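You operate a simulated robot arm through the tools that you are given. There is no shell and no other tool. Be economical: measure what you need, move in short steps, check, and stop when the job is done.

The job below is to be done with a simulated robot arm. You get a single attempt, and the scene is never put back.

## Task
Turn the black dial on the press to 9. Then turn the dial on the crimp press to 29. Then shut the middle drawer of the hose bench. Then take the blue printed block and put it on top of the grey stepped plug. Then take the green rag and put it on the top of the shipping bench. Then put the white ring from the top of the valve stack bench on the shelf under the stone slab. Then take the white logger from the top of the valve stack bench and leave it on the bench top behind the proof box. Then put the blue funnel on the top of the teal-backed bench. Then put one of the clear beakers from the top of the shipping bench on top of the small blue block. Then put the green printed block on the top of the teal-backed bench away on the raised shelf of the teal stand. Then put the cream filter element that says "72" from the top deck of the blue trolley on the green mat on the teal-backed bench. Then put one of the round grey housings from the top of the blue marking bench on the square silver plate there. The order counts. Set down upright: white logger, clear beaker, cream filter element.

It is judged by the outcome, as a careful person would: the job done as asked, and still so three seconds after it is handed in. It fails if anything else is knocked over, pushed out of place, dropped, spilled or broken.

## Robot
A 6-joint arm with a two-finger gripper on a trunk, on a base that drives. Base frame: it is fixed to the floor where the robot stands at the start and does not move with it; the origin is under the middle of the robot, x ahead of it, y to its left, z up. Readings come in m, rad, newtons and seconds.
Its first joint turns from -2.897 to 2.897 rad. Places, roughly: bench top behind the proof box (50x22 cm) [-0.56, 1.66, 0.8]; black dial on the press [1.3, 0, 1.3]; blue funnel (9x9x9 cm) [-3.1, 0.2, 0.8]; blue printed block [-1, 1.75, 1]; clear beaker [-3.25, 0.25, 0.75]; cream filter element [-5, -1.75, 0.75]; dial on the crimp press [0.1, 0.6, 0.9]; green mat on the teal-backed bench [-5.5, -0.9, 0.8]; green printed block [-5.25, -1, 0.75]; green rag (7x10x4 cm) [-1.7, -0.4, 0.8]; grey stepped plug (6x6x5 cm) [1.5, -0.3, 0.8]; middle drawer of the hose bench [-0.5, 1, 0.7]; raised shelf of the teal stand (46x17 cm) [-1.06, 1.9, 0.88]; round grey housing [-2.5, 3.25, 0.75]; shelf under the stone slab [1.2, -3.1, 0.2]; small blue block (6x6x5 cm) [-2.8, -0.1, 0.7]; square silver plate [-3, 3.5, 0.75]; top of the shipping bench [-2.8, 0.1, 0.7]; top of the teal-backed bench [-5.6, -0.8, 0.8]; white logger [-1.25, -0.75, 0.75]; white ring [-1.75, -0.75, 0.75]. Payload 3.43 kg.
Tool frame: the origin (TCP) lies between the finger pads and is the grasp point; the fingertips stand 0.02 m ahead of it; z points along the fingers, y is the line along which they close. The gripper opens to 0.19 m. The gripper's body begins 0.248 m behind the TCP.
Orientation is told as [roll, pitch, yaw] about the base's x, y, z axes, in that order, counted from this pose: with the fingers straight down and closing along the base's y, the tool's x points along the base's -x, its y along +y and its z along -z.

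## Interface
- The arm moves only by the tool play_rows. Its argument "commands" is a list of rows, each a list of 2 entries, a list of its own where there are three numbers: the shift along the base's x, y, z in m, then the turn, a rotation vector about the base's x, y, z in rad. In form: [[[dx, dy, dz], [rx, ry, rz]], ...]. A call has 1 to 8 rows; each row shifts and turns the commanded pose from where the row before left it. "grip" is the gripper command, from -1 (shut) to 1 (fully open), values between in proportion, set as the call begins (left out, the last holds). Each row takes 0.2 s and may step no farther than 0.05 m and 0.15 rad from the row before; otherwise, or with a gripper value out of range, the whole call is refused. A pose out of reach is approached as far as the arm can. The call stops where the force on the tool passes 40 N (or 10 N more than at its start, if that is more) or the arm is blocked; 0.2 s more then pass. The fingers move at their own pace (about 0.045 m/s each) and stop on an object; they squeeze with about 36 N. The grip force told is the motor's: it shows also when the fingers shut on nothing. Time passes only in rows, and 0.2 s behind the last, so rows that do not move let the fingers close. It gives the time, the measured TCP pose, the force on the tool (base axes), the opening and the grip force at its end, in the units of the frame above (readings bear some noise), with the torque about the TCP (base axes, N m) and any sound that the robot's microphone picked up, and new pictures: "pictures" is both (left out), scene, wrist or none.
- Cameras (640 x 400 px; columns grow to the right, rows downward): "scene" is now at [0.0001, 0.1771, 1.3182]; the picture's right is [-0.32, -0.95, 0.00], its down [-0.86, 0.29, -0.41] and it looks along [0.39, -0.13, -0.91] (base axes); focal length 214 px, centre (320, 200). "wrist" rides on the gripper at [0.07, -0.008, -0.288] in the tool frame; the picture's right is [0.12, 0.99, 0.00], its down [-0.96, 0.12, -0.25] and it looks along [-0.25, 0.03, 0.97] (tool axes); focal length 261 px, centre (320, 200). There is no depth. A picture from a camera that has moved, and an enlarged one, comes with that camera's place and axes in the base frame and with its lens. The place of the scene camera against the robot may be out by one fixed shift of up to 0.018 m in any direction.
- raise_lower(by): slides the trunk up (or, below 0, down) by that many m; the arm and the scene camera ride with it, the base frame stays. It gives what a move gives, with no picture.
- drive_base(legs): drives the robot by 1 to 6 legs, each [ahead, turn to the left] in m and rad, along the robot's own axes; the way and the turn of a leg run together, so that a leg with both is an arc; at most 1.5 m and 3.142 rad a leg. The arm and the cameras ride along, it lands a little off, and it stops where it bumps. It gives what a move gives, and a new picture of the scene camera.
- pan_tilt(pan, tilt): turns the head with the scene camera to pan (to the left, within 2.705 rad either way) and tilt (down, from -0.506 to 1.204), counted from straight ahead of the robot. It gives what a move gives, and a new picture of the scene camera.
- inspect(camera, box): a new picture of the part [left, top, right, bottom] of that camera's present view, enlarged. The clock stands still meanwhile.
- finish_job(): hands the job in; it is judged then, once.

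Work in short steps. Places have to be worked out from the pictures, the camera data and where the tool is seen: move nearer, look again, correct. Check each grasp and each placing, and mend what went wrong. You have 535 turns and 360 pictures in all, those below and enlarged ones among them. Open the gripper and draw the arm clear of the work before you hand the job in, unless the task says otherwise; then end with one line.

The tools are called after "Emit:" by a JSON object that holds its "op" and its "data". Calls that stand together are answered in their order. play_rows: Moves the arm, as the interface text tells. Its arguments: {"type":"object","properties":{"commands":{"type":"array","items":{"type":"array"}},"grip":{"type":"number"},"pictures":{"type":"string","enum":["both","scene","wrist","none"]}},"required":["commands"]} The other tools are called the same way: raise_lower (by) slides the trunk up or down; drive_base (legs) drives the base; pan_tilt (pan, tilt) turns the head that bears the scene camera; inspect (camera, box) takes an enlarged picture of a part of a camera's view; finish_job () hands the job in.

At the start:

```text
time: 0.0
tcp_pos: [0.1363, 0.8403, 0.9994]
tcp_rot: [0.0, 0.0, 0.001]
wrist_force: [0.0, -0.2, -0.2]
ft_torque: [-0.02, 0.02, 0.01]
opening: 0.1902
grasp_force: 0.1
trunk travel left (down, up): [-0.15, 0.09]
robot x, y, heading: [0.0014, 0.0053, -0.0]
head pan, tilt: [-0.33, 1.148]
```

scene: 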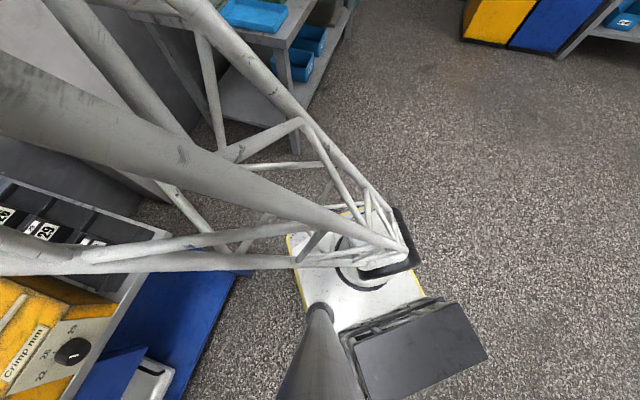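
wrist: 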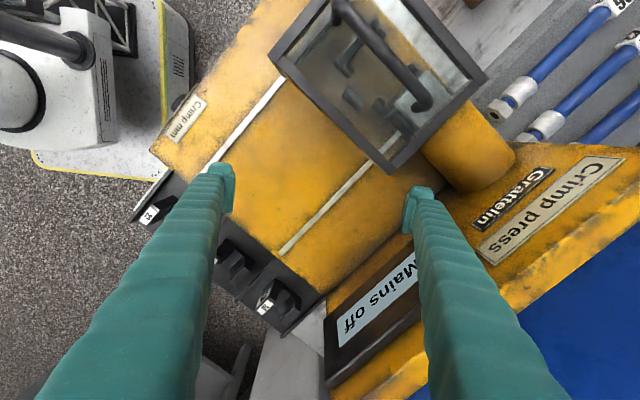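

The arm is over the crimp press on the robot's left. I look ahead first to find the press with the black dial.

Emit:
{"op": "pan_tilt", "data": {"pan": 0, "tilt": 0.2}}

Emit:
{"op": "pan_tilt", "data": {"pan": 1.4, "tilt": 0.4}}

Emit:
{"op": "pan_tilt", "data": {"pan": 2.5, "tilt": 0.3}}

Emit:
{"op": "pan_tilt", "data": {"pan": -2.5, "tilt": 0.3}}

Emit:
{"op": "pan_tilt", "data": {"pan": -1.3, "tilt": 0.3}}

```text
time: 1.2
tcp_pos: [0.1374, 0.8401, 0.9998]
tcp_rot: [0.001, 0.001, -0.002]
wrist_force: [0.3, 0.1, 0.0]
ft_torque: [0.01, -0.01, 0.0]
opening: 0.1902
grasp_force: 0.1
trunk travel left (down, up): [-0.15, 0.09]
robot x, y, heading: [0.0005, 0.0019, -0.002]
head pan, tilt: [0.0, 0.201]
camera scene: at [0.0368, 0.1964, 1.3965], right [0.0, -1.0, 0.0], down [-0.2, 0.0, -0.98], along [0.98, 0.0, -0.2], focal length 214 px, centre (320, 200)
```

scene: 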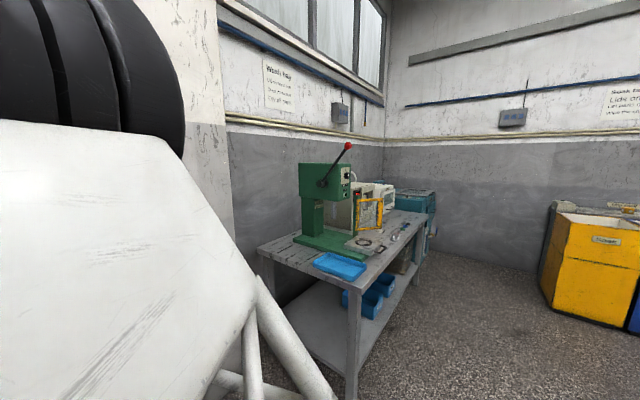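

```text
time: 2.8
tcp_pos: [0.1382, 0.8417, 0.9965]
tcp_rot: [-0.006, -0.001, -0.002]
wrist_force: [0.0, -0.4, -0.5]
ft_torque: [0.01, -0.01, 0.0]
opening: 0.1902
grasp_force: 0.0
trunk travel left (down, up): [-0.15, 0.09]
robot x, y, heading: [0.0018, 0.001, 0.003]
head pan, tilt: [1.4, 0.4]
camera scene: at [-0.0193, 0.282, 1.3854], right [0.92, -0.4, 0.0], down [-0.13, -0.29, -0.95], along [0.38, 0.87, -0.32], focal length 214 px, centre (320, 200)
```

scene: 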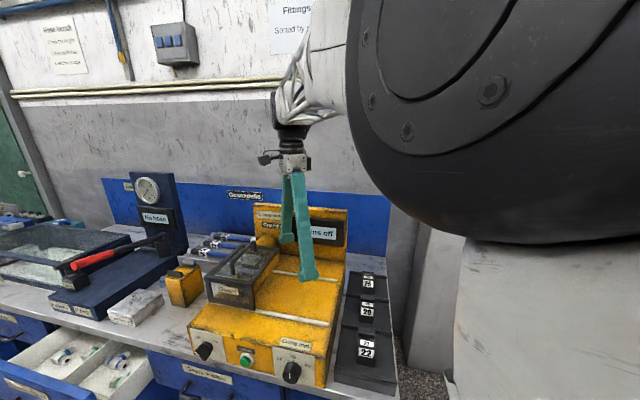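

```text
time: 4.1
tcp_pos: [0.1353, 0.8392, 1.0008]
tcp_rot: [0.002, 0.001, 0.001]
wrist_force: [0.1, -0.6, 0.4]
ft_torque: [0.03, 0.01, 0.02]
opening: 0.19
grasp_force: 0.0
trunk travel left (down, up): [-0.15, 0.09]
robot x, y, heading: [0.0016, -0.0018, 0.001]
head pan, tilt: [2.499, 0.3]
camera scene: at [-0.1302, 0.2537, 1.3873], right [0.61, 0.79, 0.0], down [0.23, -0.18, -0.96], along [-0.75, 0.59, -0.3], focal length 214 px, centre (320, 200)
```

scene: 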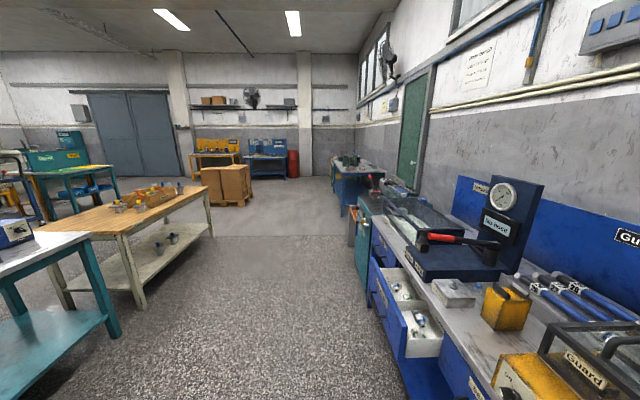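

```text
time: 8.0
tcp_pos: [0.1354, 0.8408, 1.0009]
tcp_rot: [0.0, 0.0, -0.001]
wrist_force: [0.1, 0.2, 0.2]
ft_torque: [-0.03, 0.03, -0.03]
opening: 0.1898
grasp_force: 0.1
trunk travel left (down, up): [-0.15, 0.09]
robot x, y, heading: [0.0001, -0.0016, 0.003]
head pan, tilt: [-2.499, 0.3]
camera scene: at [-0.0237, 0.2839, 1.3887], right [0.94, -0.35, 0.0], down [-0.1, -0.26, -0.96], along [0.34, 0.9, -0.28], focal length 214 px, centre (320, 200)
```

scene: 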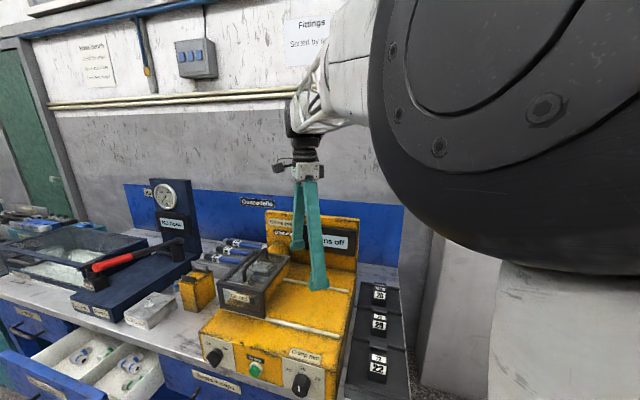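

```text
time: 9.4
tcp_pos: [0.1369, 0.8402, 0.9995]
tcp_rot: [0.0, -0.001, 0.0]
wrist_force: [0.2, -0.5, -0.6]
ft_torque: [0.01, 0.01, 0.01]
opening: 0.1901
grasp_force: 0.1
trunk travel left (down, up): [-0.15, 0.09]
robot x, y, heading: [-0.0025, 0.0017, -0.004]
head pan, tilt: [-1.3, 0.3]
camera scene: at [-0.0235, 0.2838, 1.3888], right [0.94, -0.35, 0.0], down [-0.1, -0.26, -0.96], along [0.34, 0.9, -0.28], focal length 214 px, centre (320, 200)
```

scene: 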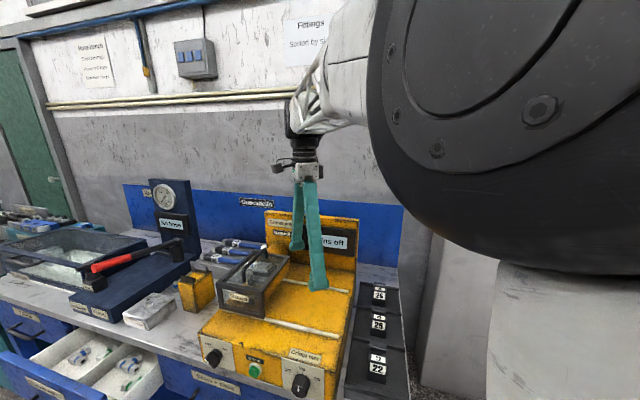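

The last two pictures look stale, so I turn the head again in a single call.

Emit:
{"op": "pan_tilt", "data": {"pan": -1.2, "tilt": 0.3}}

```text
time: 10.1
tcp_pos: [0.1361, 0.8404, 0.9985]
tcp_rot: [0.0, -0.001, -0.001]
wrist_force: [0.7, 0.7, -1.0]
ft_torque: [0.02, -0.01, 0.01]
opening: 0.19
grasp_force: 0.1
trunk travel left (down, up): [-0.15, 0.09]
robot x, y, heading: [0.0015, 0.0014, 0.0]
head pan, tilt: [-1.201, 0.3]
camera scene: at [-0.0233, 0.2838, 1.3889], right [0.94, -0.35, 0.0], down [-0.1, -0.26, -0.96], along [0.34, 0.9, -0.28], focal length 214 px, centre (320, 200)
```

scene: 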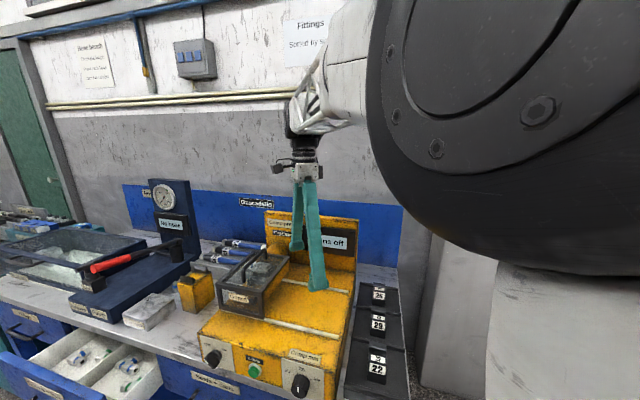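

Emit:
{"op": "pan_tilt", "data": {"pan": 2.0, "tilt": 0.4}}

```text
time: 12.8
tcp_pos: [0.1369, 0.8404, 1.0007]
tcp_rot: [0.001, -0.001, -0.002]
wrist_force: [0.9, 0.1, 0.3]
ft_torque: [0.0, -0.02, 0.0]
opening: 0.1901
grasp_force: 0.1
trunk travel left (down, up): [-0.15, 0.09]
robot x, y, heading: [0.0029, -0.0013, -0.002]
head pan, tilt: [2.0, 0.4]
camera scene: at [-0.0949, 0.2807, 1.378], right [0.91, 0.42, 0.0], down [0.16, -0.35, -0.92], along [-0.38, 0.84, -0.39], focal length 214 px, centre (320, 200)
```

scene: 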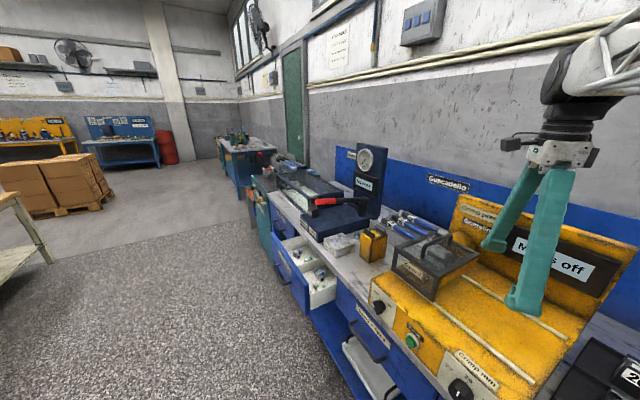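

The head seems blocked by the arm. The arm has to come off the crimp press anyway, so I lift it and swing it toward the front at carry height.

Emit:
{"op": "play_rows", "data": {"commands": [[[0, 0, 0.05], [0, 0, 0]], [[0, 0, 0.05], [0, 0, 0]], [[0, 0, 0.05], [0, 0, 0]], [[0.03, -0.03, 0], [0, 0, -0.1]], [[0.03, -0.03, 0], [0, 0, -0.1]], [[0.03, -0.03, 0], [0, 0, -0.1]], [[0.03, -0.03, 0], [0, 0, -0.1]], [[0.03, -0.03, 0], [0, 0, -0.1]]], "pictures": "none"}}

Emit:
{"op": "play_rows", "data": {"commands": [[[0.03, -0.035, 0], [0, 0, -0.1]], [[0.03, -0.035, 0], [0, 0, -0.1]], [[0.03, -0.04, 0], [0, 0, -0.1]], [[0.02, -0.04, 0], [0, 0, -0.1]], [[0.02, -0.045, 0], [0, 0, -0.1]], [[0.02, -0.045, 0], [0, 0, -0.1]], [[0.02, -0.045, 0], [0, 0, -0.1]], [[0.02, -0.045, 0], [0, 0, -0.1]]], "pictures": "none"}}

Emit:
{"op": "pan_tilt", "data": {"pan": 0, "tilt": 0.3}}

```text
time: 14.6
tcp_pos: [0.2875, 0.6899, 1.1499]
tcp_rot: [-0.002, 0.0, -0.502]
wrist_force: [-0.7, 0.7, -0.6]
ft_torque: [-0.19, -0.08, 0.03]
opening: 0.1899
grasp_force: 0.0
trunk travel left (down, up): [-0.15, 0.09]
robot x, y, heading: [0.0004, -0.0015, 0.003]
head pan, tilt: [2.0, 0.4]
```

```text
time: 16.4
tcp_pos: [0.4762, 0.3582, 1.1512]
tcp_rot: [-0.001, 0.001, -1.303]
wrist_force: [-0.3, 0.2, -0.1]
ft_torque: [-0.12, -0.06, 0.0]
opening: 0.1896
grasp_force: 0.0
trunk travel left (down, up): [-0.15, 0.09]
robot x, y, heading: [0.0015, -0.0025, 0.003]
head pan, tilt: [2.0, 0.4]
```

```text
time: 18.4
tcp_pos: [0.4751, 0.36, 1.1522]
tcp_rot: [0.001, 0.0, -1.299]
wrist_force: [0.3, -0.1, 0.3]
ft_torque: [0.01, -0.01, -0.03]
opening: 0.1899
grasp_force: 0.1
trunk travel left (down, up): [-0.15, 0.09]
robot x, y, heading: [-0.0024, -0.0005, -0.003]
head pan, tilt: [0.0, 0.3]
camera scene: at [0.037, 0.1961, 1.3874], right [0.0, -1.0, 0.0], down [-0.3, 0.0, -0.96], along [0.96, 0.0, -0.3], focal length 214 px, centre (320, 200)
```

scene: 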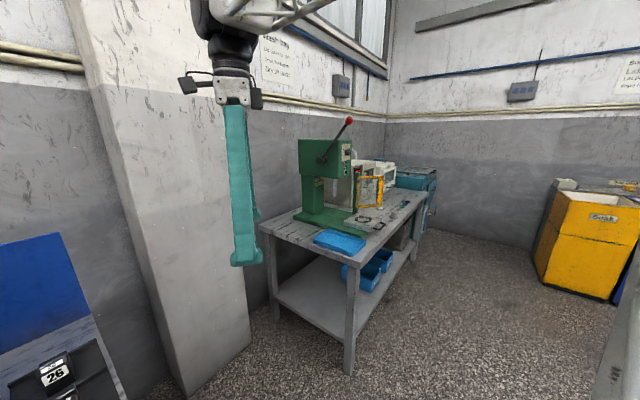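

Emit:
{"op": "inspect", "data": {"camera": "scene", "box": [280, 100, 440, 260]}}

Emit:
{"op": "pan_tilt", "data": {"pan": -1.2, "tilt": 0.3}}

Emit:
{"op": "pan_tilt", "data": {"pan": -2.4, "tilt": 0.3}}

```text
2.50 times, centred on (360, 180) of scene
camera zoom: at [0.037, 0.1961, 1.3874], right [0.0, -1.0, 0.0], down [-0.3, 0.0, -0.96], along [0.96, 0.0, -0.3], focal length 536 px, centre (220, 250)
```

zoom: 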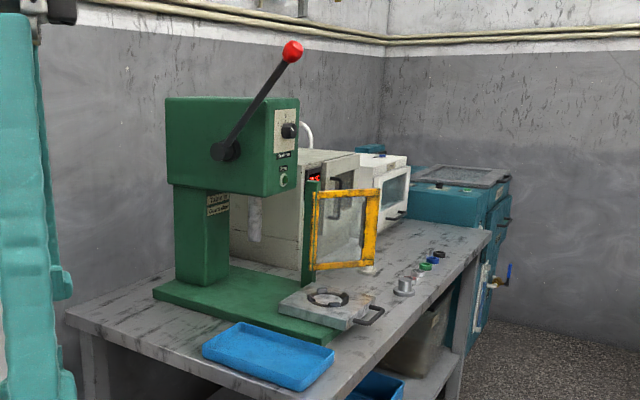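

```text
time: 19.8
tcp_pos: [0.4761, 0.3592, 1.1531]
tcp_rot: [0.001, -0.002, -1.3]
wrist_force: [-0.4, 0.3, 0.3]
ft_torque: [0.01, -0.01, 0.0]
opening: 0.1899
grasp_force: 0.0
trunk travel left (down, up): [-0.15, 0.09]
robot x, y, heading: [0.0025, -0.003, 0.004]
head pan, tilt: [-1.201, 0.3]
camera scene: at [-0.0225, 0.1091, 1.3874], right [-0.93, -0.36, 0.0], down [-0.11, 0.28, -0.96], along [0.35, -0.89, -0.3], focal length 214 px, centre (320, 200)
```

scene: 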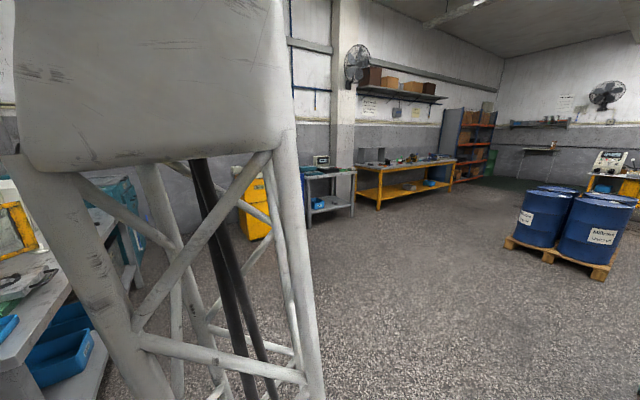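

```text
time: 21.1
tcp_pos: [0.4755, 0.359, 1.1527]
tcp_rot: [0.001, -0.001, -1.3]
wrist_force: [0.3, 0.7, 0.2]
ft_torque: [-0.01, 0.03, -0.01]
opening: 0.19
grasp_force: 0.0
trunk travel left (down, up): [-0.15, 0.09]
robot x, y, heading: [-0.0031, -0.0006, -0.002]
head pan, tilt: [-2.4, 0.3]
camera scene: at [-0.1252, 0.133, 1.3874], right [-0.68, 0.74, 0.0], down [0.22, 0.2, -0.96], along [-0.7, -0.65, -0.3], focal length 214 px, centre (320, 200)
```

scene: 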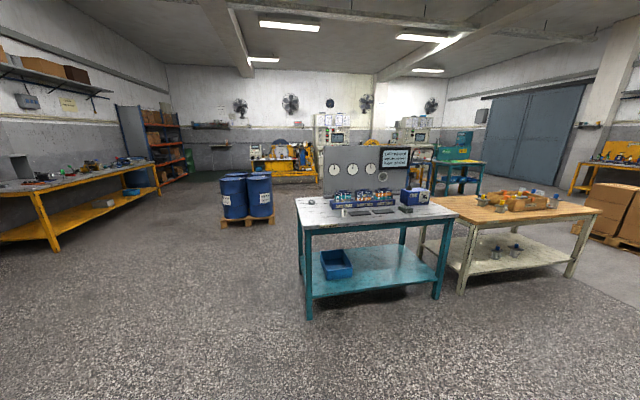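

The press panel faces the bench's long front side, about along (-0.54,-0.84), and the dial is near (1.3, 0.04, 1.28). I swing the arm to the right to keep it clear of the press. Then I drive to a spot in front of the panel.

Emit:
{"op": "play_rows", "data": {"commands": [[[0, -0.05, 0], [0, 0, -0.03]], [[0, -0.05, 0], [0, 0, -0.03]], [[0, -0.05, 0], [0, 0, -0.03]], [[0, -0.05, 0], [0, 0, -0.03]], [[0, -0.05, 0], [0, 0, -0.03]], [[0, -0.05, 0], [0, 0, -0.03]], [[0, -0.05, 0], [0, 0, -0.03]], [[0, -0.05, 0], [0, 0, -0.03]]], "pictures": "none"}}

Emit:
{"op": "play_rows", "data": {"commands": [[[0, -0.05, 0], [0, 0, -0.01]], [[0, -0.05, 0], [0, 0, -0.01]], [[0, -0.05, 0], [0, 0, -0.01]], [[0, -0.05, 0], [0, 0, 0]]], "pictures": "none"}}

Emit:
{"op": "drive_base", "data": {"legs": [[0, -0.627], [1.07, 0], [0, 1.63]]}}

Emit:
{"op": "pan_tilt", "data": {"pan": -0.1, "tilt": 0.2}}

```text
time: 22.9
tcp_pos: [0.474, -0.0413, 1.1497]
tcp_rot: [0.002, -0.001, -1.542]
wrist_force: [-0.1, -0.3, 0.3]
ft_torque: [-0.1, 0.0, 0.04]
opening: 0.1896
grasp_force: 0.1
trunk travel left (down, up): [-0.15, 0.09]
robot x, y, heading: [0.0009, -0.0004, 0.001]
head pan, tilt: [-2.4, 0.3]
```

```text
time: 23.9
tcp_pos: [0.4766, -0.2421, 1.1513]
tcp_rot: [0.002, -0.002, -1.571]
wrist_force: [-0.3, 1.1, 0.1]
ft_torque: [-0.16, -0.09, -0.02]
opening: 0.1901
grasp_force: 0.1
trunk travel left (down, up): [-0.15, 0.09]
robot x, y, heading: [-0.0022, -0.0011, 0.0]
head pan, tilt: [-2.4, 0.3]
```

```text
time: 35.4
tcp_pos: [1.3194, -0.3357, 1.1509]
tcp_rot: [-0.001, 0.001, -0.54]
wrist_force: [0.0, -0.5, -0.2]
ft_torque: [0.0, 0.0, -0.01]
opening: 0.1899
grasp_force: 0.1
trunk travel left (down, up): [-0.15, 0.09]
robot x, y, heading: [0.8693, -0.6185, 1.03]
head pan, tilt: [-2.4, 0.3]
camera scene: at [0.6876, -0.664, 1.3874], right [-0.98, -0.2, 0.0], down [-0.06, 0.29, -0.96], along [0.19, -0.94, -0.3], focal length 214 px, centre (320, 200)
```

scene: 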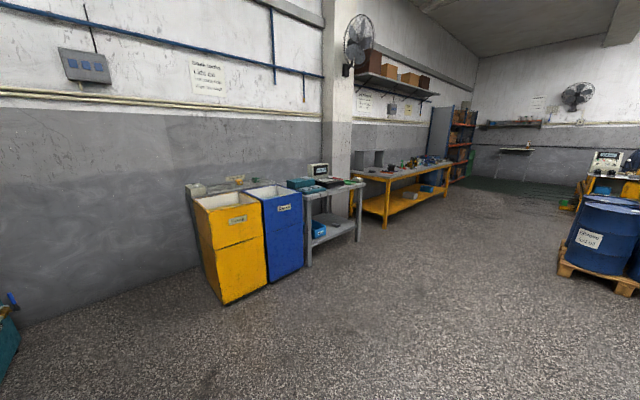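

```text
time: 37.5
tcp_pos: [1.3188, -0.3359, 1.1509]
tcp_rot: [-0.002, -0.001, -0.539]
wrist_force: [0.3, -0.8, -0.5]
ft_torque: [0.03, 0.02, -0.02]
opening: 0.1898
grasp_force: 0.0
trunk travel left (down, up): [-0.15, 0.09]
robot x, y, heading: [0.8689, -0.618, 1.034]
head pan, tilt: [-0.099, 0.201]
camera scene: at [0.7246, -0.4977, 1.3967], right [0.8, -0.6, 0.0], down [-0.12, -0.16, -0.98], along [0.59, 0.79, -0.2], focal length 214 px, centre (320, 200)
```

scene: 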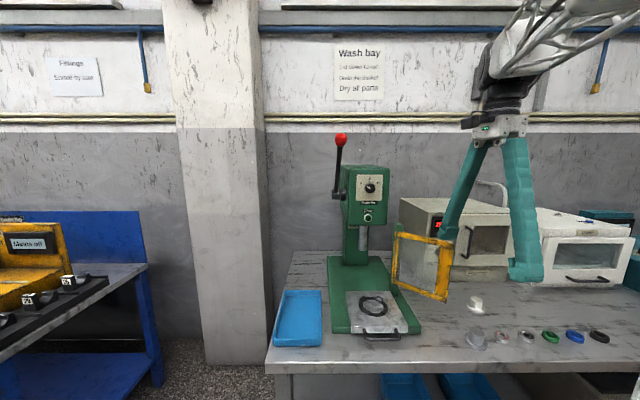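

Emit:
{"op": "inspect", "data": {"camera": "scene", "box": [350, 165, 390, 230]}}

```text
6.15 times, centred on (370, 198) of scene
camera zoom: at [0.7246, -0.4977, 1.3967], right [0.8, -0.6, 0.0], down [-0.12, -0.16, -0.98], along [0.59, 0.79, -0.2], focal length 1320 px, centre (12, 215)
```

zoom: 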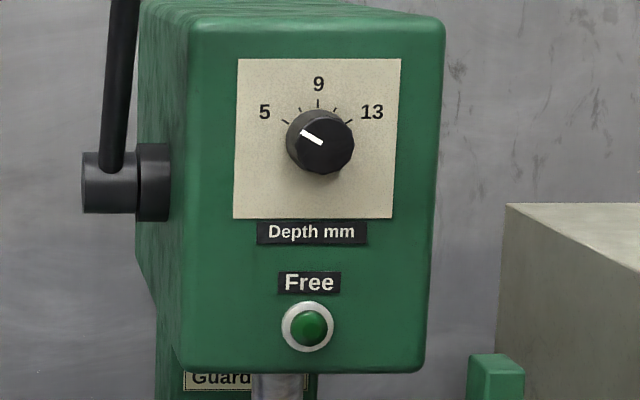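

The dial reads near 5 and must go 60° clockwise to 9. By triangulation the knob is at about (1.355, 0.033, 1.278), and the panel normal has azimuth about 0.93. I tilt the tool to horizontal toward the panel at a standoff of about 0.2 m, with the fingers part closed.

Emit:
{"op": "play_rows", "data": {"commands": [[[0, 0, 0.01], [0, 0, -0.1]], [[-0.007, 0.019, 0.012], [0.1147, -0.0855, 0]], [[-0.007, 0.019, 0.012], [0.1147, -0.0855, 0]], [[-0.007, 0.019, 0.012], [0.1147, -0.0855, 0]], [[-0.007, 0.019, 0.012], [0.1147, -0.0855, 0]], [[-0.007, 0.019, 0.012], [0.1147, -0.0855, 0]], [[-0.007, 0.019, 0.012], [0.1147, -0.0855, 0]]], "grip": -0.05, "pictures": "none"}}

Emit:
{"op": "play_rows", "data": {"commands": [[[-0.007, 0.019, 0.012], [0.1147, -0.0855, 0]], [[-0.007, 0.019, 0.012], [0.1147, -0.0855, 0]], [[-0.007, 0.019, 0.012], [0.1147, -0.0855, 0]], [[-0.007, 0.019, 0.012], [0.1147, -0.0855, 0]], [[-0.007, 0.019, 0.012], [0.1147, -0.0855, 0]]]}}

```text
time: 39.2
tcp_pos: [1.3325, -0.1747, 1.1469]
tcp_rot: [0.683, 0.072, -0.606]
wrist_force: [-0.5, -0.6, -1.4]
ft_torque: [0.08, -0.05, -0.03]
opening: 0.0905
grasp_force: 0.0
trunk travel left (down, up): [-0.15, 0.09]
robot x, y, heading: [0.8684, -0.6166, 1.03]
head pan, tilt: [-0.099, 0.201]
stopped in row 7: the arm was blocked; the commanded pose is now the measured one
```

```text
time: 40.6
tcp_pos: [1.2814, -0.0825, 1.1858]
tcp_rot: [1.352, -0.077, -0.517]
wrist_force: [0.2, -0.5, 0.3]
ft_torque: [0.0, 0.01, -0.02]
opening: 0.0903
grasp_force: 0.0
trunk travel left (down, up): [-0.15, 0.09]
robot x, y, heading: [0.8664, -0.6178, 1.028]
head pan, tilt: [-0.099, 0.201]
stopped in row 5: the arm was blocked; the commanded pose is now the measured one
camera scene: at [0.7244, -0.4975, 1.3967], right [0.8, -0.6, 0.0], down [-0.12, -0.16, -0.98], along [0.59, 0.79, -0.2], focal length 214 px, centre (320, 200)
camera wrist: at [1.0768, -0.2922, 1.2353], right [-0.06, 0.28, 0.96], down [0.72, -0.65, 0.24], along [0.69, 0.7, -0.16], focal length 261 px, centre (320, 200)
```

scene: 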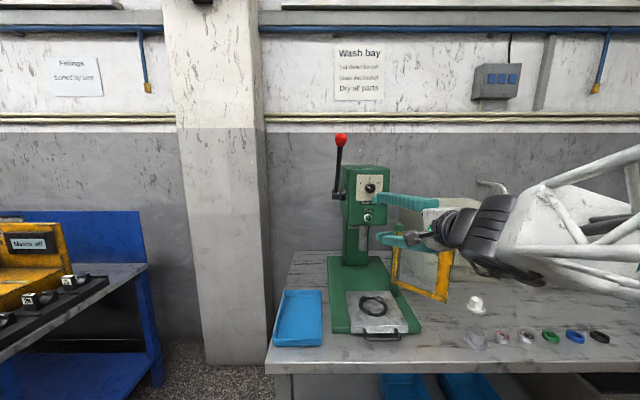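
wrist: 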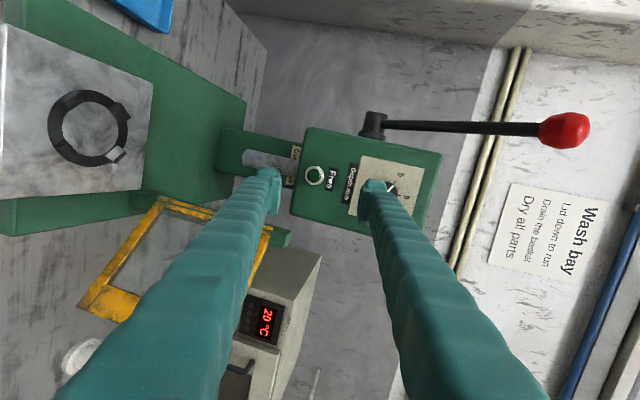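

The arm was blocked without contact, probably near a joint or speed limit. The tool points about 0.2 rad low and 0.11 rad too far left, so I finish the turn in smaller steps while going up.

Emit:
{"op": "play_rows", "data": {"commands": [[[-0.01, -0.01, 0.02], [0.03, -0.023, -0.02]], [[-0.01, -0.01, 0.02], [0.03, -0.023, -0.02]], [[-0.01, -0.01, 0.02], [0.03, -0.023, -0.02]], [[-0.01, -0.01, 0.02], [0.03, -0.023, -0.02]], [[-0.005, -0.005, 0.01], [0.03, -0.023, -0.02]], [[-0.005, -0.005, 0], [0.03, -0.023, -0.01]]]}}

```text
time: 42.0
tcp_pos: [1.2339, -0.1353, 1.2769]
tcp_rot: [1.576, -0.093, -0.641]
wrist_force: [-0.7, 0.6, -0.8]
ft_torque: [-0.02, 0.01, 0.01]
opening: 0.0904
grasp_force: 0.0
trunk travel left (down, up): [-0.15, 0.09]
robot x, y, heading: [0.8669, -0.616, 1.031]
head pan, tilt: [-0.099, 0.201]
camera scene: at [0.7246, -0.4975, 1.3967], right [0.8, -0.6, 0.0], down [-0.12, -0.16, -0.98], along [0.59, 0.79, -0.2], focal length 214 px, centre (320, 200)
camera wrist: at [1.0054, -0.3252, 1.2598], right [-0.17, 0.12, 0.98], down [0.61, -0.76, 0.2], along [0.77, 0.63, 0.06], focal length 261 px, centre (320, 200)
```

scene: 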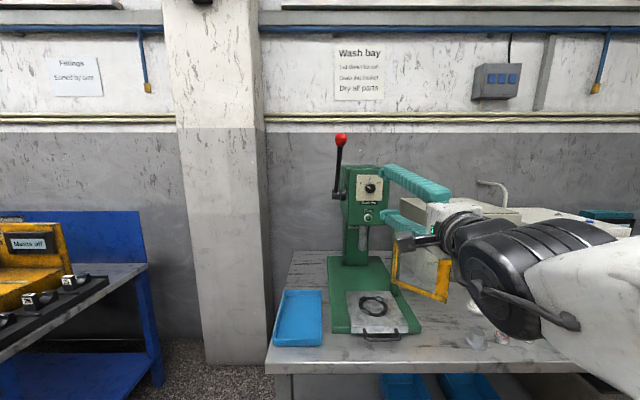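
wrist: 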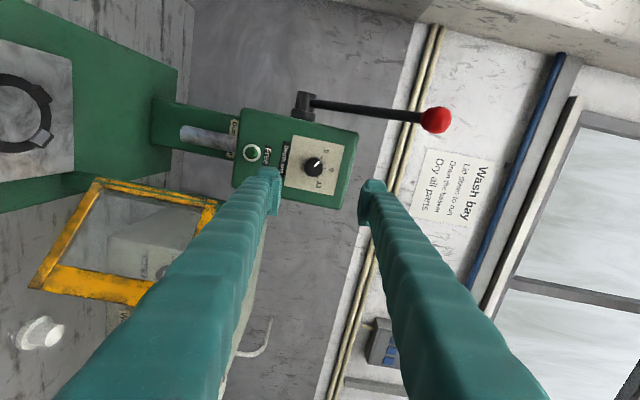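

The knob sits about 1 cm left and 1.4 cm below the tool axis, with z about 1.263. I correct that and advance 10 cm.

Emit:
{"op": "play_rows", "data": {"commands": [[[0.004, 0.02, -0.014], [0, 0, 0]], [[0.01, 0.022, 0], [0, 0, 0]], [[0.018, 0.024, 0], [0, 0, 0]], [[0.018, 0.024, 0], [0, 0, 0]]]}}

```text
time: 43.0
tcp_pos: [1.3048, -0.0647, 1.2689]
tcp_rot: [1.577, -0.092, -0.638]
wrist_force: [-0.2, 0.1, 0.5]
ft_torque: [-0.07, 0.07, -0.04]
opening: 0.0905
grasp_force: 0.0
out of reach, approached as far as the arm can: row 1, 2, 3, 4
trunk travel left (down, up): [-0.15, 0.09]
robot x, y, heading: [0.864, -0.6192, 1.031]
head pan, tilt: [-0.099, 0.201]
camera scene: at [0.724, -0.4982, 1.3966], right [0.8, -0.6, 0.0], down [-0.12, -0.16, -0.98], along [0.59, 0.79, -0.2], focal length 214 px, centre (320, 200)
camera wrist: at [1.0773, -0.2559, 1.2509], right [-0.17, 0.12, 0.98], down [0.61, -0.76, 0.2], along [0.77, 0.64, 0.06], focal length 261 px, centre (320, 200)
```

scene: 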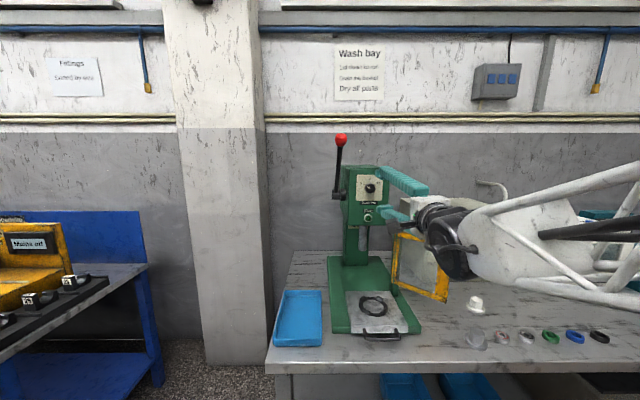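
wrist: 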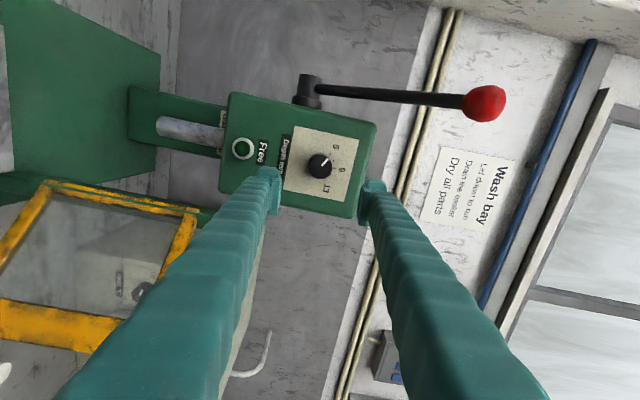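

The arm reports it is out of reach, and the tool is about 2 cm right of the knob axis. I back the robot off 0.15 m to give the elbow room, then approach again.

Emit:
{"op": "drive_base", "data": {"legs": [[-0.15, 0]]}}

Emit:
{"op": "play_rows", "data": {"commands": [[[0.005, 0.03, 0], [0, 0, 0]], [[0.005, 0.03, 0], [0, 0, 0]], [[0.018, 0.024, 0], [0, 0, 0]], [[0.018, 0.024, 0], [0, 0, 0]], [[0.018, 0.024, 0], [0, 0, 0]]], "pictures": "wrist"}}

```text
time: 44.3
tcp_pos: [1.2267, -0.1946, 1.2679]
tcp_rot: [1.576, -0.093, -0.635]
wrist_force: [0.1, 0.0, 0.9]
ft_torque: [0.01, 0.0, -0.02]
opening: 0.09
grasp_force: 0.1
trunk travel left (down, up): [-0.15, 0.09]
robot x, y, heading: [0.7877, -0.7498, 1.029]
head pan, tilt: [-0.099, 0.201]
camera scene: at [0.6469, -0.6269, 1.3967], right [0.8, -0.6, 0.0], down [-0.12, -0.16, -0.98], along [0.59, 0.79, -0.2], focal length 214 px, centre (320, 200)
```

scene: 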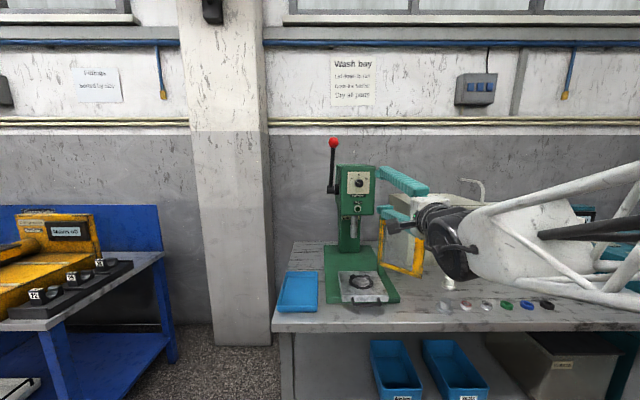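

```text
time: 45.5
tcp_pos: [1.3208, -0.0914, 1.2767]
tcp_rot: [1.573, -0.093, -0.626]
wrist_force: [-0.3, -0.4, 0.6]
ft_torque: [-0.11, 0.08, -0.05]
opening: 0.0903
grasp_force: 0.0
out of reach, approached as far as the arm can: row 1, 2, 3, 4, 5
trunk travel left (down, up): [-0.15, 0.09]
robot x, y, heading: [0.7849, -0.7519, 1.029]
head pan, tilt: [-0.099, 0.201]
camera wrist: at [1.0954, -0.285, 1.2594], right [-0.17, 0.12, 0.98], down [0.62, -0.76, 0.2], along [0.76, 0.64, 0.06], focal length 261 px, centre (320, 200)
```

wrist: 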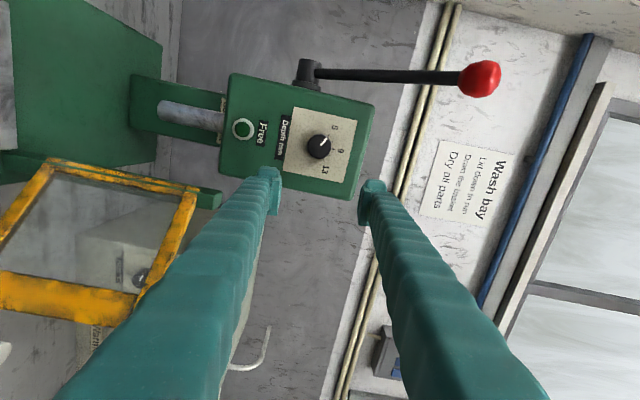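

The tool still drifts right when I command left. A wrist joint limit is the likely cause, so I test by rolling the tool about its own axis and asking for the leftward shift again.

Emit:
{"op": "play_rows", "data": {"commands": [[[-0.01, -0.01, 0], [0.074, 0.1, 0]], [[-0.01, -0.01, 0], [0.074, 0.1, 0]], [[-0.01, -0.01, 0], [0.074, 0.1, 0]], [[0, 0, 0], [0.074, 0.1, 0]], [[-0.008, 0.006, 0], [0, 0, 0]], [[-0.008, 0.006, 0], [0, 0, 0]]], "pictures": "none"}}

```text
time: 46.9
tcp_pos: [1.2888, -0.1226, 1.2791]
tcp_rot: [1.573, 0.408, -0.625]
wrist_force: [0.0, 0.5, 0.8]
ft_torque: [0.02, -0.02, -0.03]
opening: 0.0902
grasp_force: 0.1
out of reach, approached as far as the arm can: row 5, 6
trunk travel left (down, up): [-0.15, 0.09]
robot x, y, heading: [0.7914, -0.749, 1.028]
head pan, tilt: [-0.099, 0.201]
```

Rolling made no difference: the leftward limit stays. It probably depends on the tool direction relative to the arm plane, so I back off and shift the base about 12 cm left.

Emit:
{"op": "drive_base", "data": {"legs": [[-0.3, 0], [0, 0.5], [0.25, 0], [0, -0.5]]}}

Emit:
{"op": "play_rows", "data": {"commands": [[[0, 0, 0], [-0.074, -0.1, 0]], [[0, 0, 0], [-0.074, -0.1, 0]], [[0, 0, 0], [-0.074, -0.1, 0]], [[0, 0, 0], [-0.074, -0.1, 0]]], "pictures": "wrist"}}

```text
time: 53.4
tcp_pos: [1.1385, -0.1305, 1.2786]
tcp_rot: [1.573, 0.406, -0.623]
wrist_force: [0.3, -0.1, -0.5]
ft_torque: [0.0, -0.02, 0.04]
opening: 0.0902
grasp_force: 0.1
trunk travel left (down, up): [-0.15, 0.09]
robot x, y, heading: [0.6399, -0.7588, 1.032]
head pan, tilt: [-0.099, 0.201]
camera scene: at [0.4989, -0.6356, 1.3967], right [0.8, -0.59, 0.0], down [-0.12, -0.16, -0.98], along [0.58, 0.79, -0.2], focal length 214 px, centre (320, 200)
```

scene: 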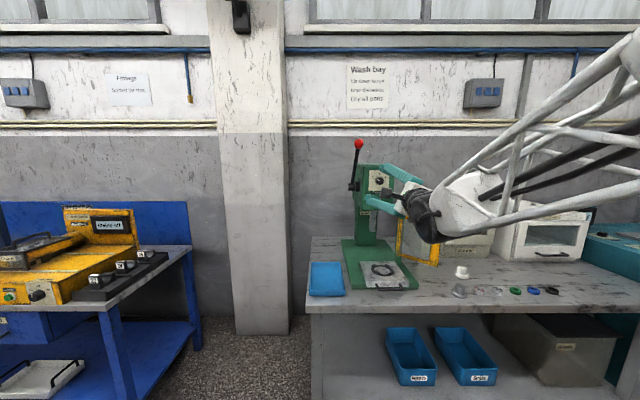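

```text
time: 54.4
tcp_pos: [1.1394, -0.1299, 1.28]
tcp_rot: [1.566, -0.094, -0.622]
wrist_force: [0.1, -0.6, 0.9]
ft_torque: [-0.03, 0.01, -0.02]
opening: 0.0902
grasp_force: 0.1
trunk travel left (down, up): [-0.15, 0.09]
robot x, y, heading: [0.6446, -0.7591, 1.03]
head pan, tilt: [-0.099, 0.201]
camera wrist: at [0.9137, -0.3236, 1.2649], right [-0.17, 0.13, 0.98], down [0.62, -0.75, 0.21], along [0.76, 0.65, 0.05], focal length 261 px, centre (320, 200)
```

wrist: 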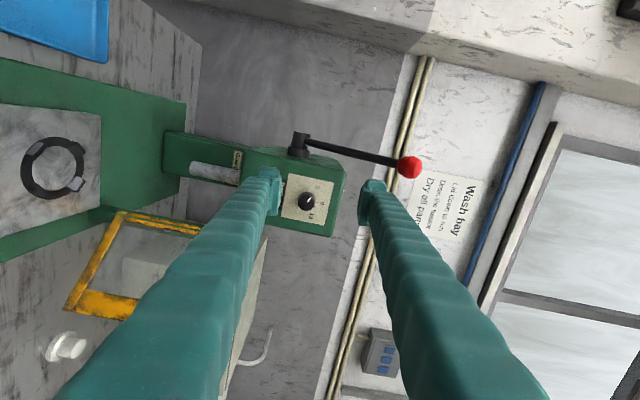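

From this side the knob is around (1.38, 0.07, 1.264). I shift the tool right 7 cm and forward 20 cm.

Emit:
{"op": "play_rows", "data": {"commands": [[[0.03, -0.02, -0.008], [0, 0, 0]], [[0.03, -0.02, -0.007], [0, 0, 0]], [[0.024, 0.032, 0], [0, 0, 0]], [[0.024, 0.032, 0], [0, 0, 0]], [[0.024, 0.032, 0], [0, 0, 0]], [[0.024, 0.032, 0], [0, 0, 0]], [[0.024, 0.032, 0], [0, 0, 0]]], "pictures": "wrist"}}

```text
time: 56.0
tcp_pos: [1.3175, -0.0123, 1.2647]
tcp_rot: [1.567, -0.092, -0.623]
wrist_force: [-1.1, -0.3, 1.8]
ft_torque: [-0.16, 0.13, -0.01]
opening: 0.09
grasp_force: 0.0
trunk travel left (down, up): [-0.15, 0.09]
robot x, y, heading: [0.6434, -0.7574, 1.037]
head pan, tilt: [-0.099, 0.201]
camera wrist: at [1.0917, -0.2057, 1.2499], right [-0.17, 0.13, 0.98], down [0.62, -0.75, 0.2], along [0.76, 0.65, 0.05], focal length 261 px, centre (320, 200)
```

wrist: 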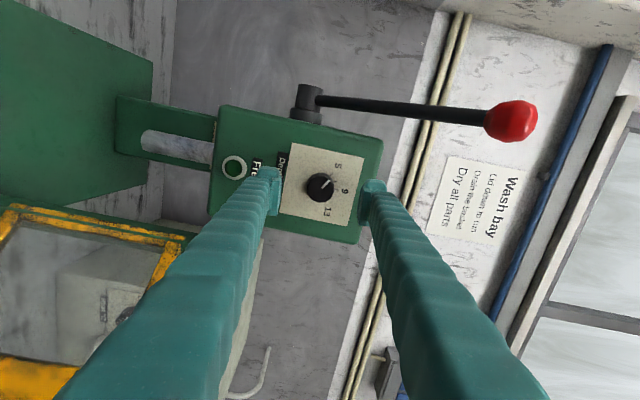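

Now in reach and nearly aligned. I go forward another 4 cm with a small shift right.

Emit:
{"op": "play_rows", "data": {"commands": [[[0.014, 0.014, 0], [0, 0, 0]], [[0.013, 0.015, 0], [0, 0, 0]]], "pictures": "wrist"}}

```text
time: 56.6
tcp_pos: [1.345, 0.0177, 1.2634]
tcp_rot: [1.568, -0.093, -0.622]
wrist_force: [-0.6, -0.3, 0.4]
ft_torque: [-0.06, 0.05, 0.01]
opening: 0.09
grasp_force: 0.1
trunk travel left (down, up): [-0.15, 0.09]
robot x, y, heading: [0.6427, -0.763, 1.031]
head pan, tilt: [-0.099, 0.201]
camera wrist: at [1.1191, -0.1752, 1.2494], right [-0.17, 0.13, 0.98], down [0.62, -0.75, 0.2], along [0.76, 0.65, 0.05], focal length 261 px, centre (320, 200)
```

wrist: 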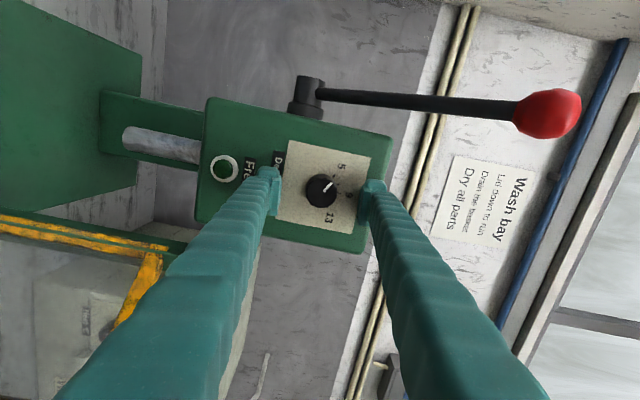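

Aligned. I advance 3 cm so the fingertips straddle the knob.

Emit:
{"op": "play_rows", "data": {"commands": [[[0.009, 0.012, 0], [0, 0, 0]], [[0.009, 0.012, 0], [0, 0, 0]]], "pictures": "both"}}

```text
time: 57.0
tcp_pos: [1.3501, 0.0253, 1.2611]
tcp_rot: [1.563, -0.094, -0.623]
wrist_force: [-10.5, -12.5, -0.8]
ft_torque: [0.73, -0.65, 0.0]
opening: 0.0905
grasp_force: 0.2
trunk travel left (down, up): [-0.15, 0.09]
robot x, y, heading: [0.6432, -0.7604, 1.033]
head pan, tilt: [-0.099, 0.201]
stopped in row 2: the force on the tool passed its limit at 54 N (the readings are from after the stop); the commanded pose is now the measured one
camera scene: at [0.4983, -0.6364, 1.3967], right [0.8, -0.59, 0.0], down [-0.12, -0.16, -0.98], along [0.58, 0.79, -0.2], focal length 214 px, centre (320, 200)
camera wrist: at [1.1257, -0.168, 1.2492], right [-0.17, 0.13, 0.98], down [0.63, -0.75, 0.21], along [0.76, 0.65, 0.05], focal length 261 px, centre (320, 200)
```

scene: 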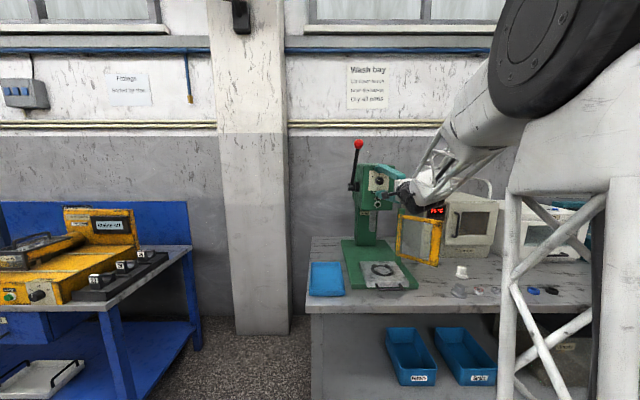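
wrist: 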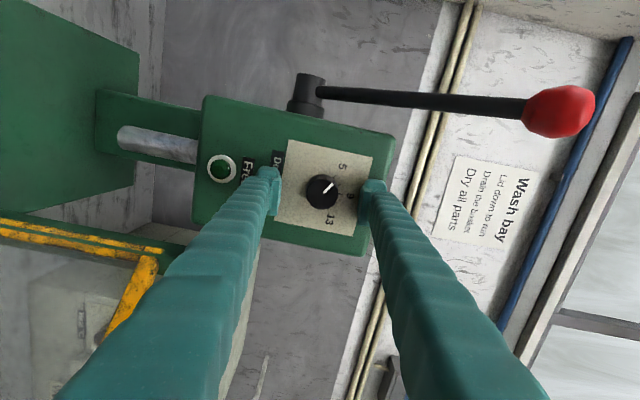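

The fingertips touch the panel. I back off 4 mm and close on the knob.

Emit:
{"op": "play_rows", "data": {"commands": [[[-0.0025, -0.0035, 0], [0, 0, 0]], [[0, 0, 0], [0, 0, 0]], [[0, 0, 0], [0, 0, 0]], [[0, 0, 0], [0, 0, 0]], [[0, 0, 0], [0, 0, 0]]], "grip": -1, "pictures": "wrist"}}

```text
time: 58.2
tcp_pos: [1.3483, 0.0224, 1.2655]
tcp_rot: [1.568, -0.093, -0.624]
wrist_force: [6.7, 9.7, 20.1]
ft_torque: [0.2, -0.01, -0.06]
opening: 0.0353
grasp_force: 45.0
trunk travel left (down, up): [-0.15, 0.09]
robot x, y, heading: [0.6405, -0.7562, 1.03]
head pan, tilt: [-0.099, 0.201]
camera wrist: at [1.1236, -0.171, 1.2503], right [-0.17, 0.12, 0.98], down [0.63, -0.75, 0.2], along [0.76, 0.65, 0.05], focal length 261 px, centre (320, 200)
```

wrist: 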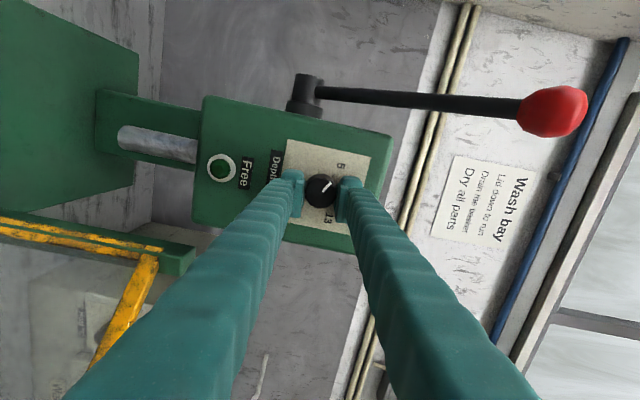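

The knob is gripped, and the upward force says it sits slightly above the tool axis. I nudge up 4 mm, then turn clockwise.

Emit:
{"op": "play_rows", "data": {"commands": [[[0, 0, 0.004], [0, 0, 0]], [[0, 0, 0], [0.0713, 0.0965, 0]], [[0, 0, 0], [0.0713, 0.0965, 0]], [[0, 0, 0], [0.0713, 0.0965, 0]], [[0, 0, 0], [0.0713, 0.0965, 0]], [[0, 0, 0], [0.0713, 0.0965, 0]], [[0, 0, 0], [0.0713, 0.0965, 0]]], "pictures": "wrist"}}

```text
time: 59.7
tcp_pos: [1.3477, 0.0229, 1.262]
tcp_rot: [1.566, 0.51, -0.625]
wrist_force: [-5.3, -5.1, -5.0]
ft_torque: [0.13, -0.11, 0.27]
opening: 0.035
grasp_force: 44.8
trunk travel left (down, up): [-0.15, 0.09]
robot x, y, heading: [0.6396, -0.7577, 1.034]
head pan, tilt: [-0.099, 0.201]
stopped in row 7: the force on the tool passed its limit at 43 N (the readings are from after the stop); the commanded pose is now the measured one
camera wrist: at [1.1264, -0.1729, 1.2894], right [0.31, -0.22, 0.93], down [0.58, -0.72, -0.37], along [0.75, 0.65, -0.1], focal length 261 px, centre (320, 200)
```

wrist: 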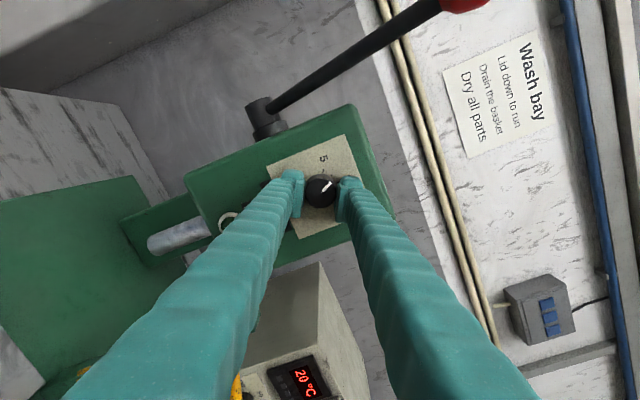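

The tool has turned 0.60 rad and the knob is following. I continue the turn.

Emit:
{"op": "play_rows", "data": {"commands": [[[0, 0, 0], [0.06, 0.081, 0]], [[0, 0, 0], [0.06, 0.081, 0]], [[0, 0, 0], [0.06, 0.081, 0]], [[0, 0, 0], [0.06, 0.081, 0]]], "pictures": "wrist"}}

Emit:
{"op": "inspect", "data": {"camera": "wrist", "box": [270, 140, 370, 240]}}

```text
time: 60.7
tcp_pos: [1.3464, 0.0233, 1.26]
tcp_rot: [1.572, 0.913, -0.62]
wrist_force: [-29.3, -13.7, -22.4]
ft_torque: [-0.14, -0.04, 0.24]
opening: 0.035
grasp_force: 44.7
trunk travel left (down, up): [-0.15, 0.09]
robot x, y, heading: [0.6362, -0.7586, 1.04]
head pan, tilt: [-0.099, 0.201]
camera wrist: at [1.1383, -0.1816, 1.3098], right [0.58, -0.42, 0.7], down [0.41, -0.6, -0.69], along [0.7, 0.69, -0.18], focal length 261 px, centre (320, 200)
```

wrist: 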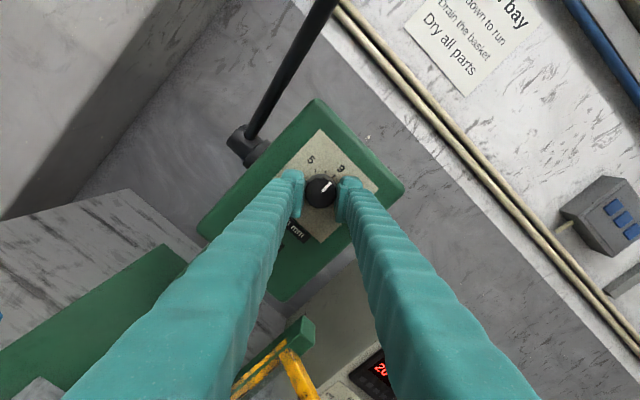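

```text
4.00 times, centred on (320, 190) of wrist
camera zoom: at [1.1383, -0.1816, 1.3098], right [0.58, -0.42, 0.7], down [0.41, -0.6, -0.69], along [0.7, 0.69, -0.18], focal length 1043 px, centre (320, 240)
```

zoom: 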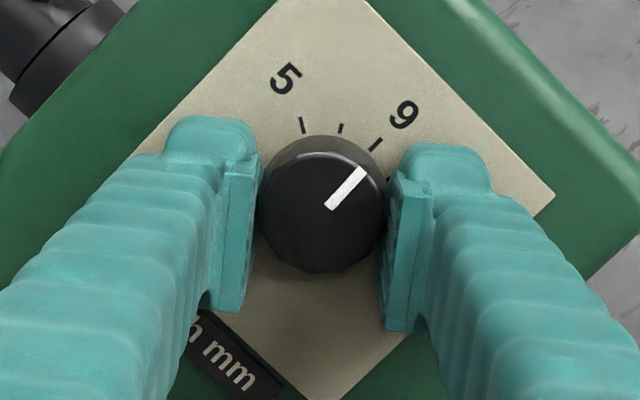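

The pointer is almost at 9, about 2 to 3° short. I ease back 2 mm because I'm pressing the panel, and add 0.05 rad.

Emit:
{"op": "play_rows", "data": {"commands": [[[-0.001, -0.0015, 0], [0.03, 0.04, 0]], [[0, 0, 0], [0, 0, 0]]], "pictures": "none"}}

Emit:
{"op": "inspect", "data": {"camera": "wrist", "box": [270, 140, 370, 240]}}

```text
time: 61.3
tcp_pos: [1.347, 0.0239, 1.2602]
tcp_rot: [1.576, 0.961, -0.618]
wrist_force: [-28.1, 6.4, -28.1]
ft_torque: [-0.21, -0.12, 0.46]
opening: 0.0353
grasp_force: 45.2
trunk travel left (down, up): [-0.15, 0.09]
robot x, y, heading: [0.6415, -0.7554, 1.037]
head pan, tilt: [-0.099, 0.201]
```

```text
4.00 times, centred on (320, 190) of wrist
camera zoom: at [1.1401, -0.1829, 1.3117], right [0.61, -0.44, 0.67], down [0.38, -0.58, -0.72], along [0.7, 0.69, -0.18], focal length 1043 px, centre (320, 240)
```

zoom: 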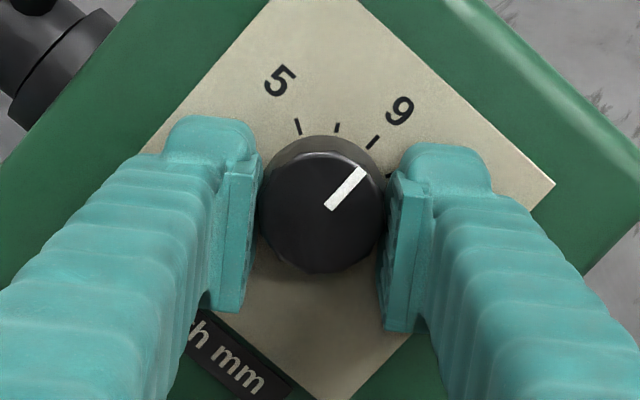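

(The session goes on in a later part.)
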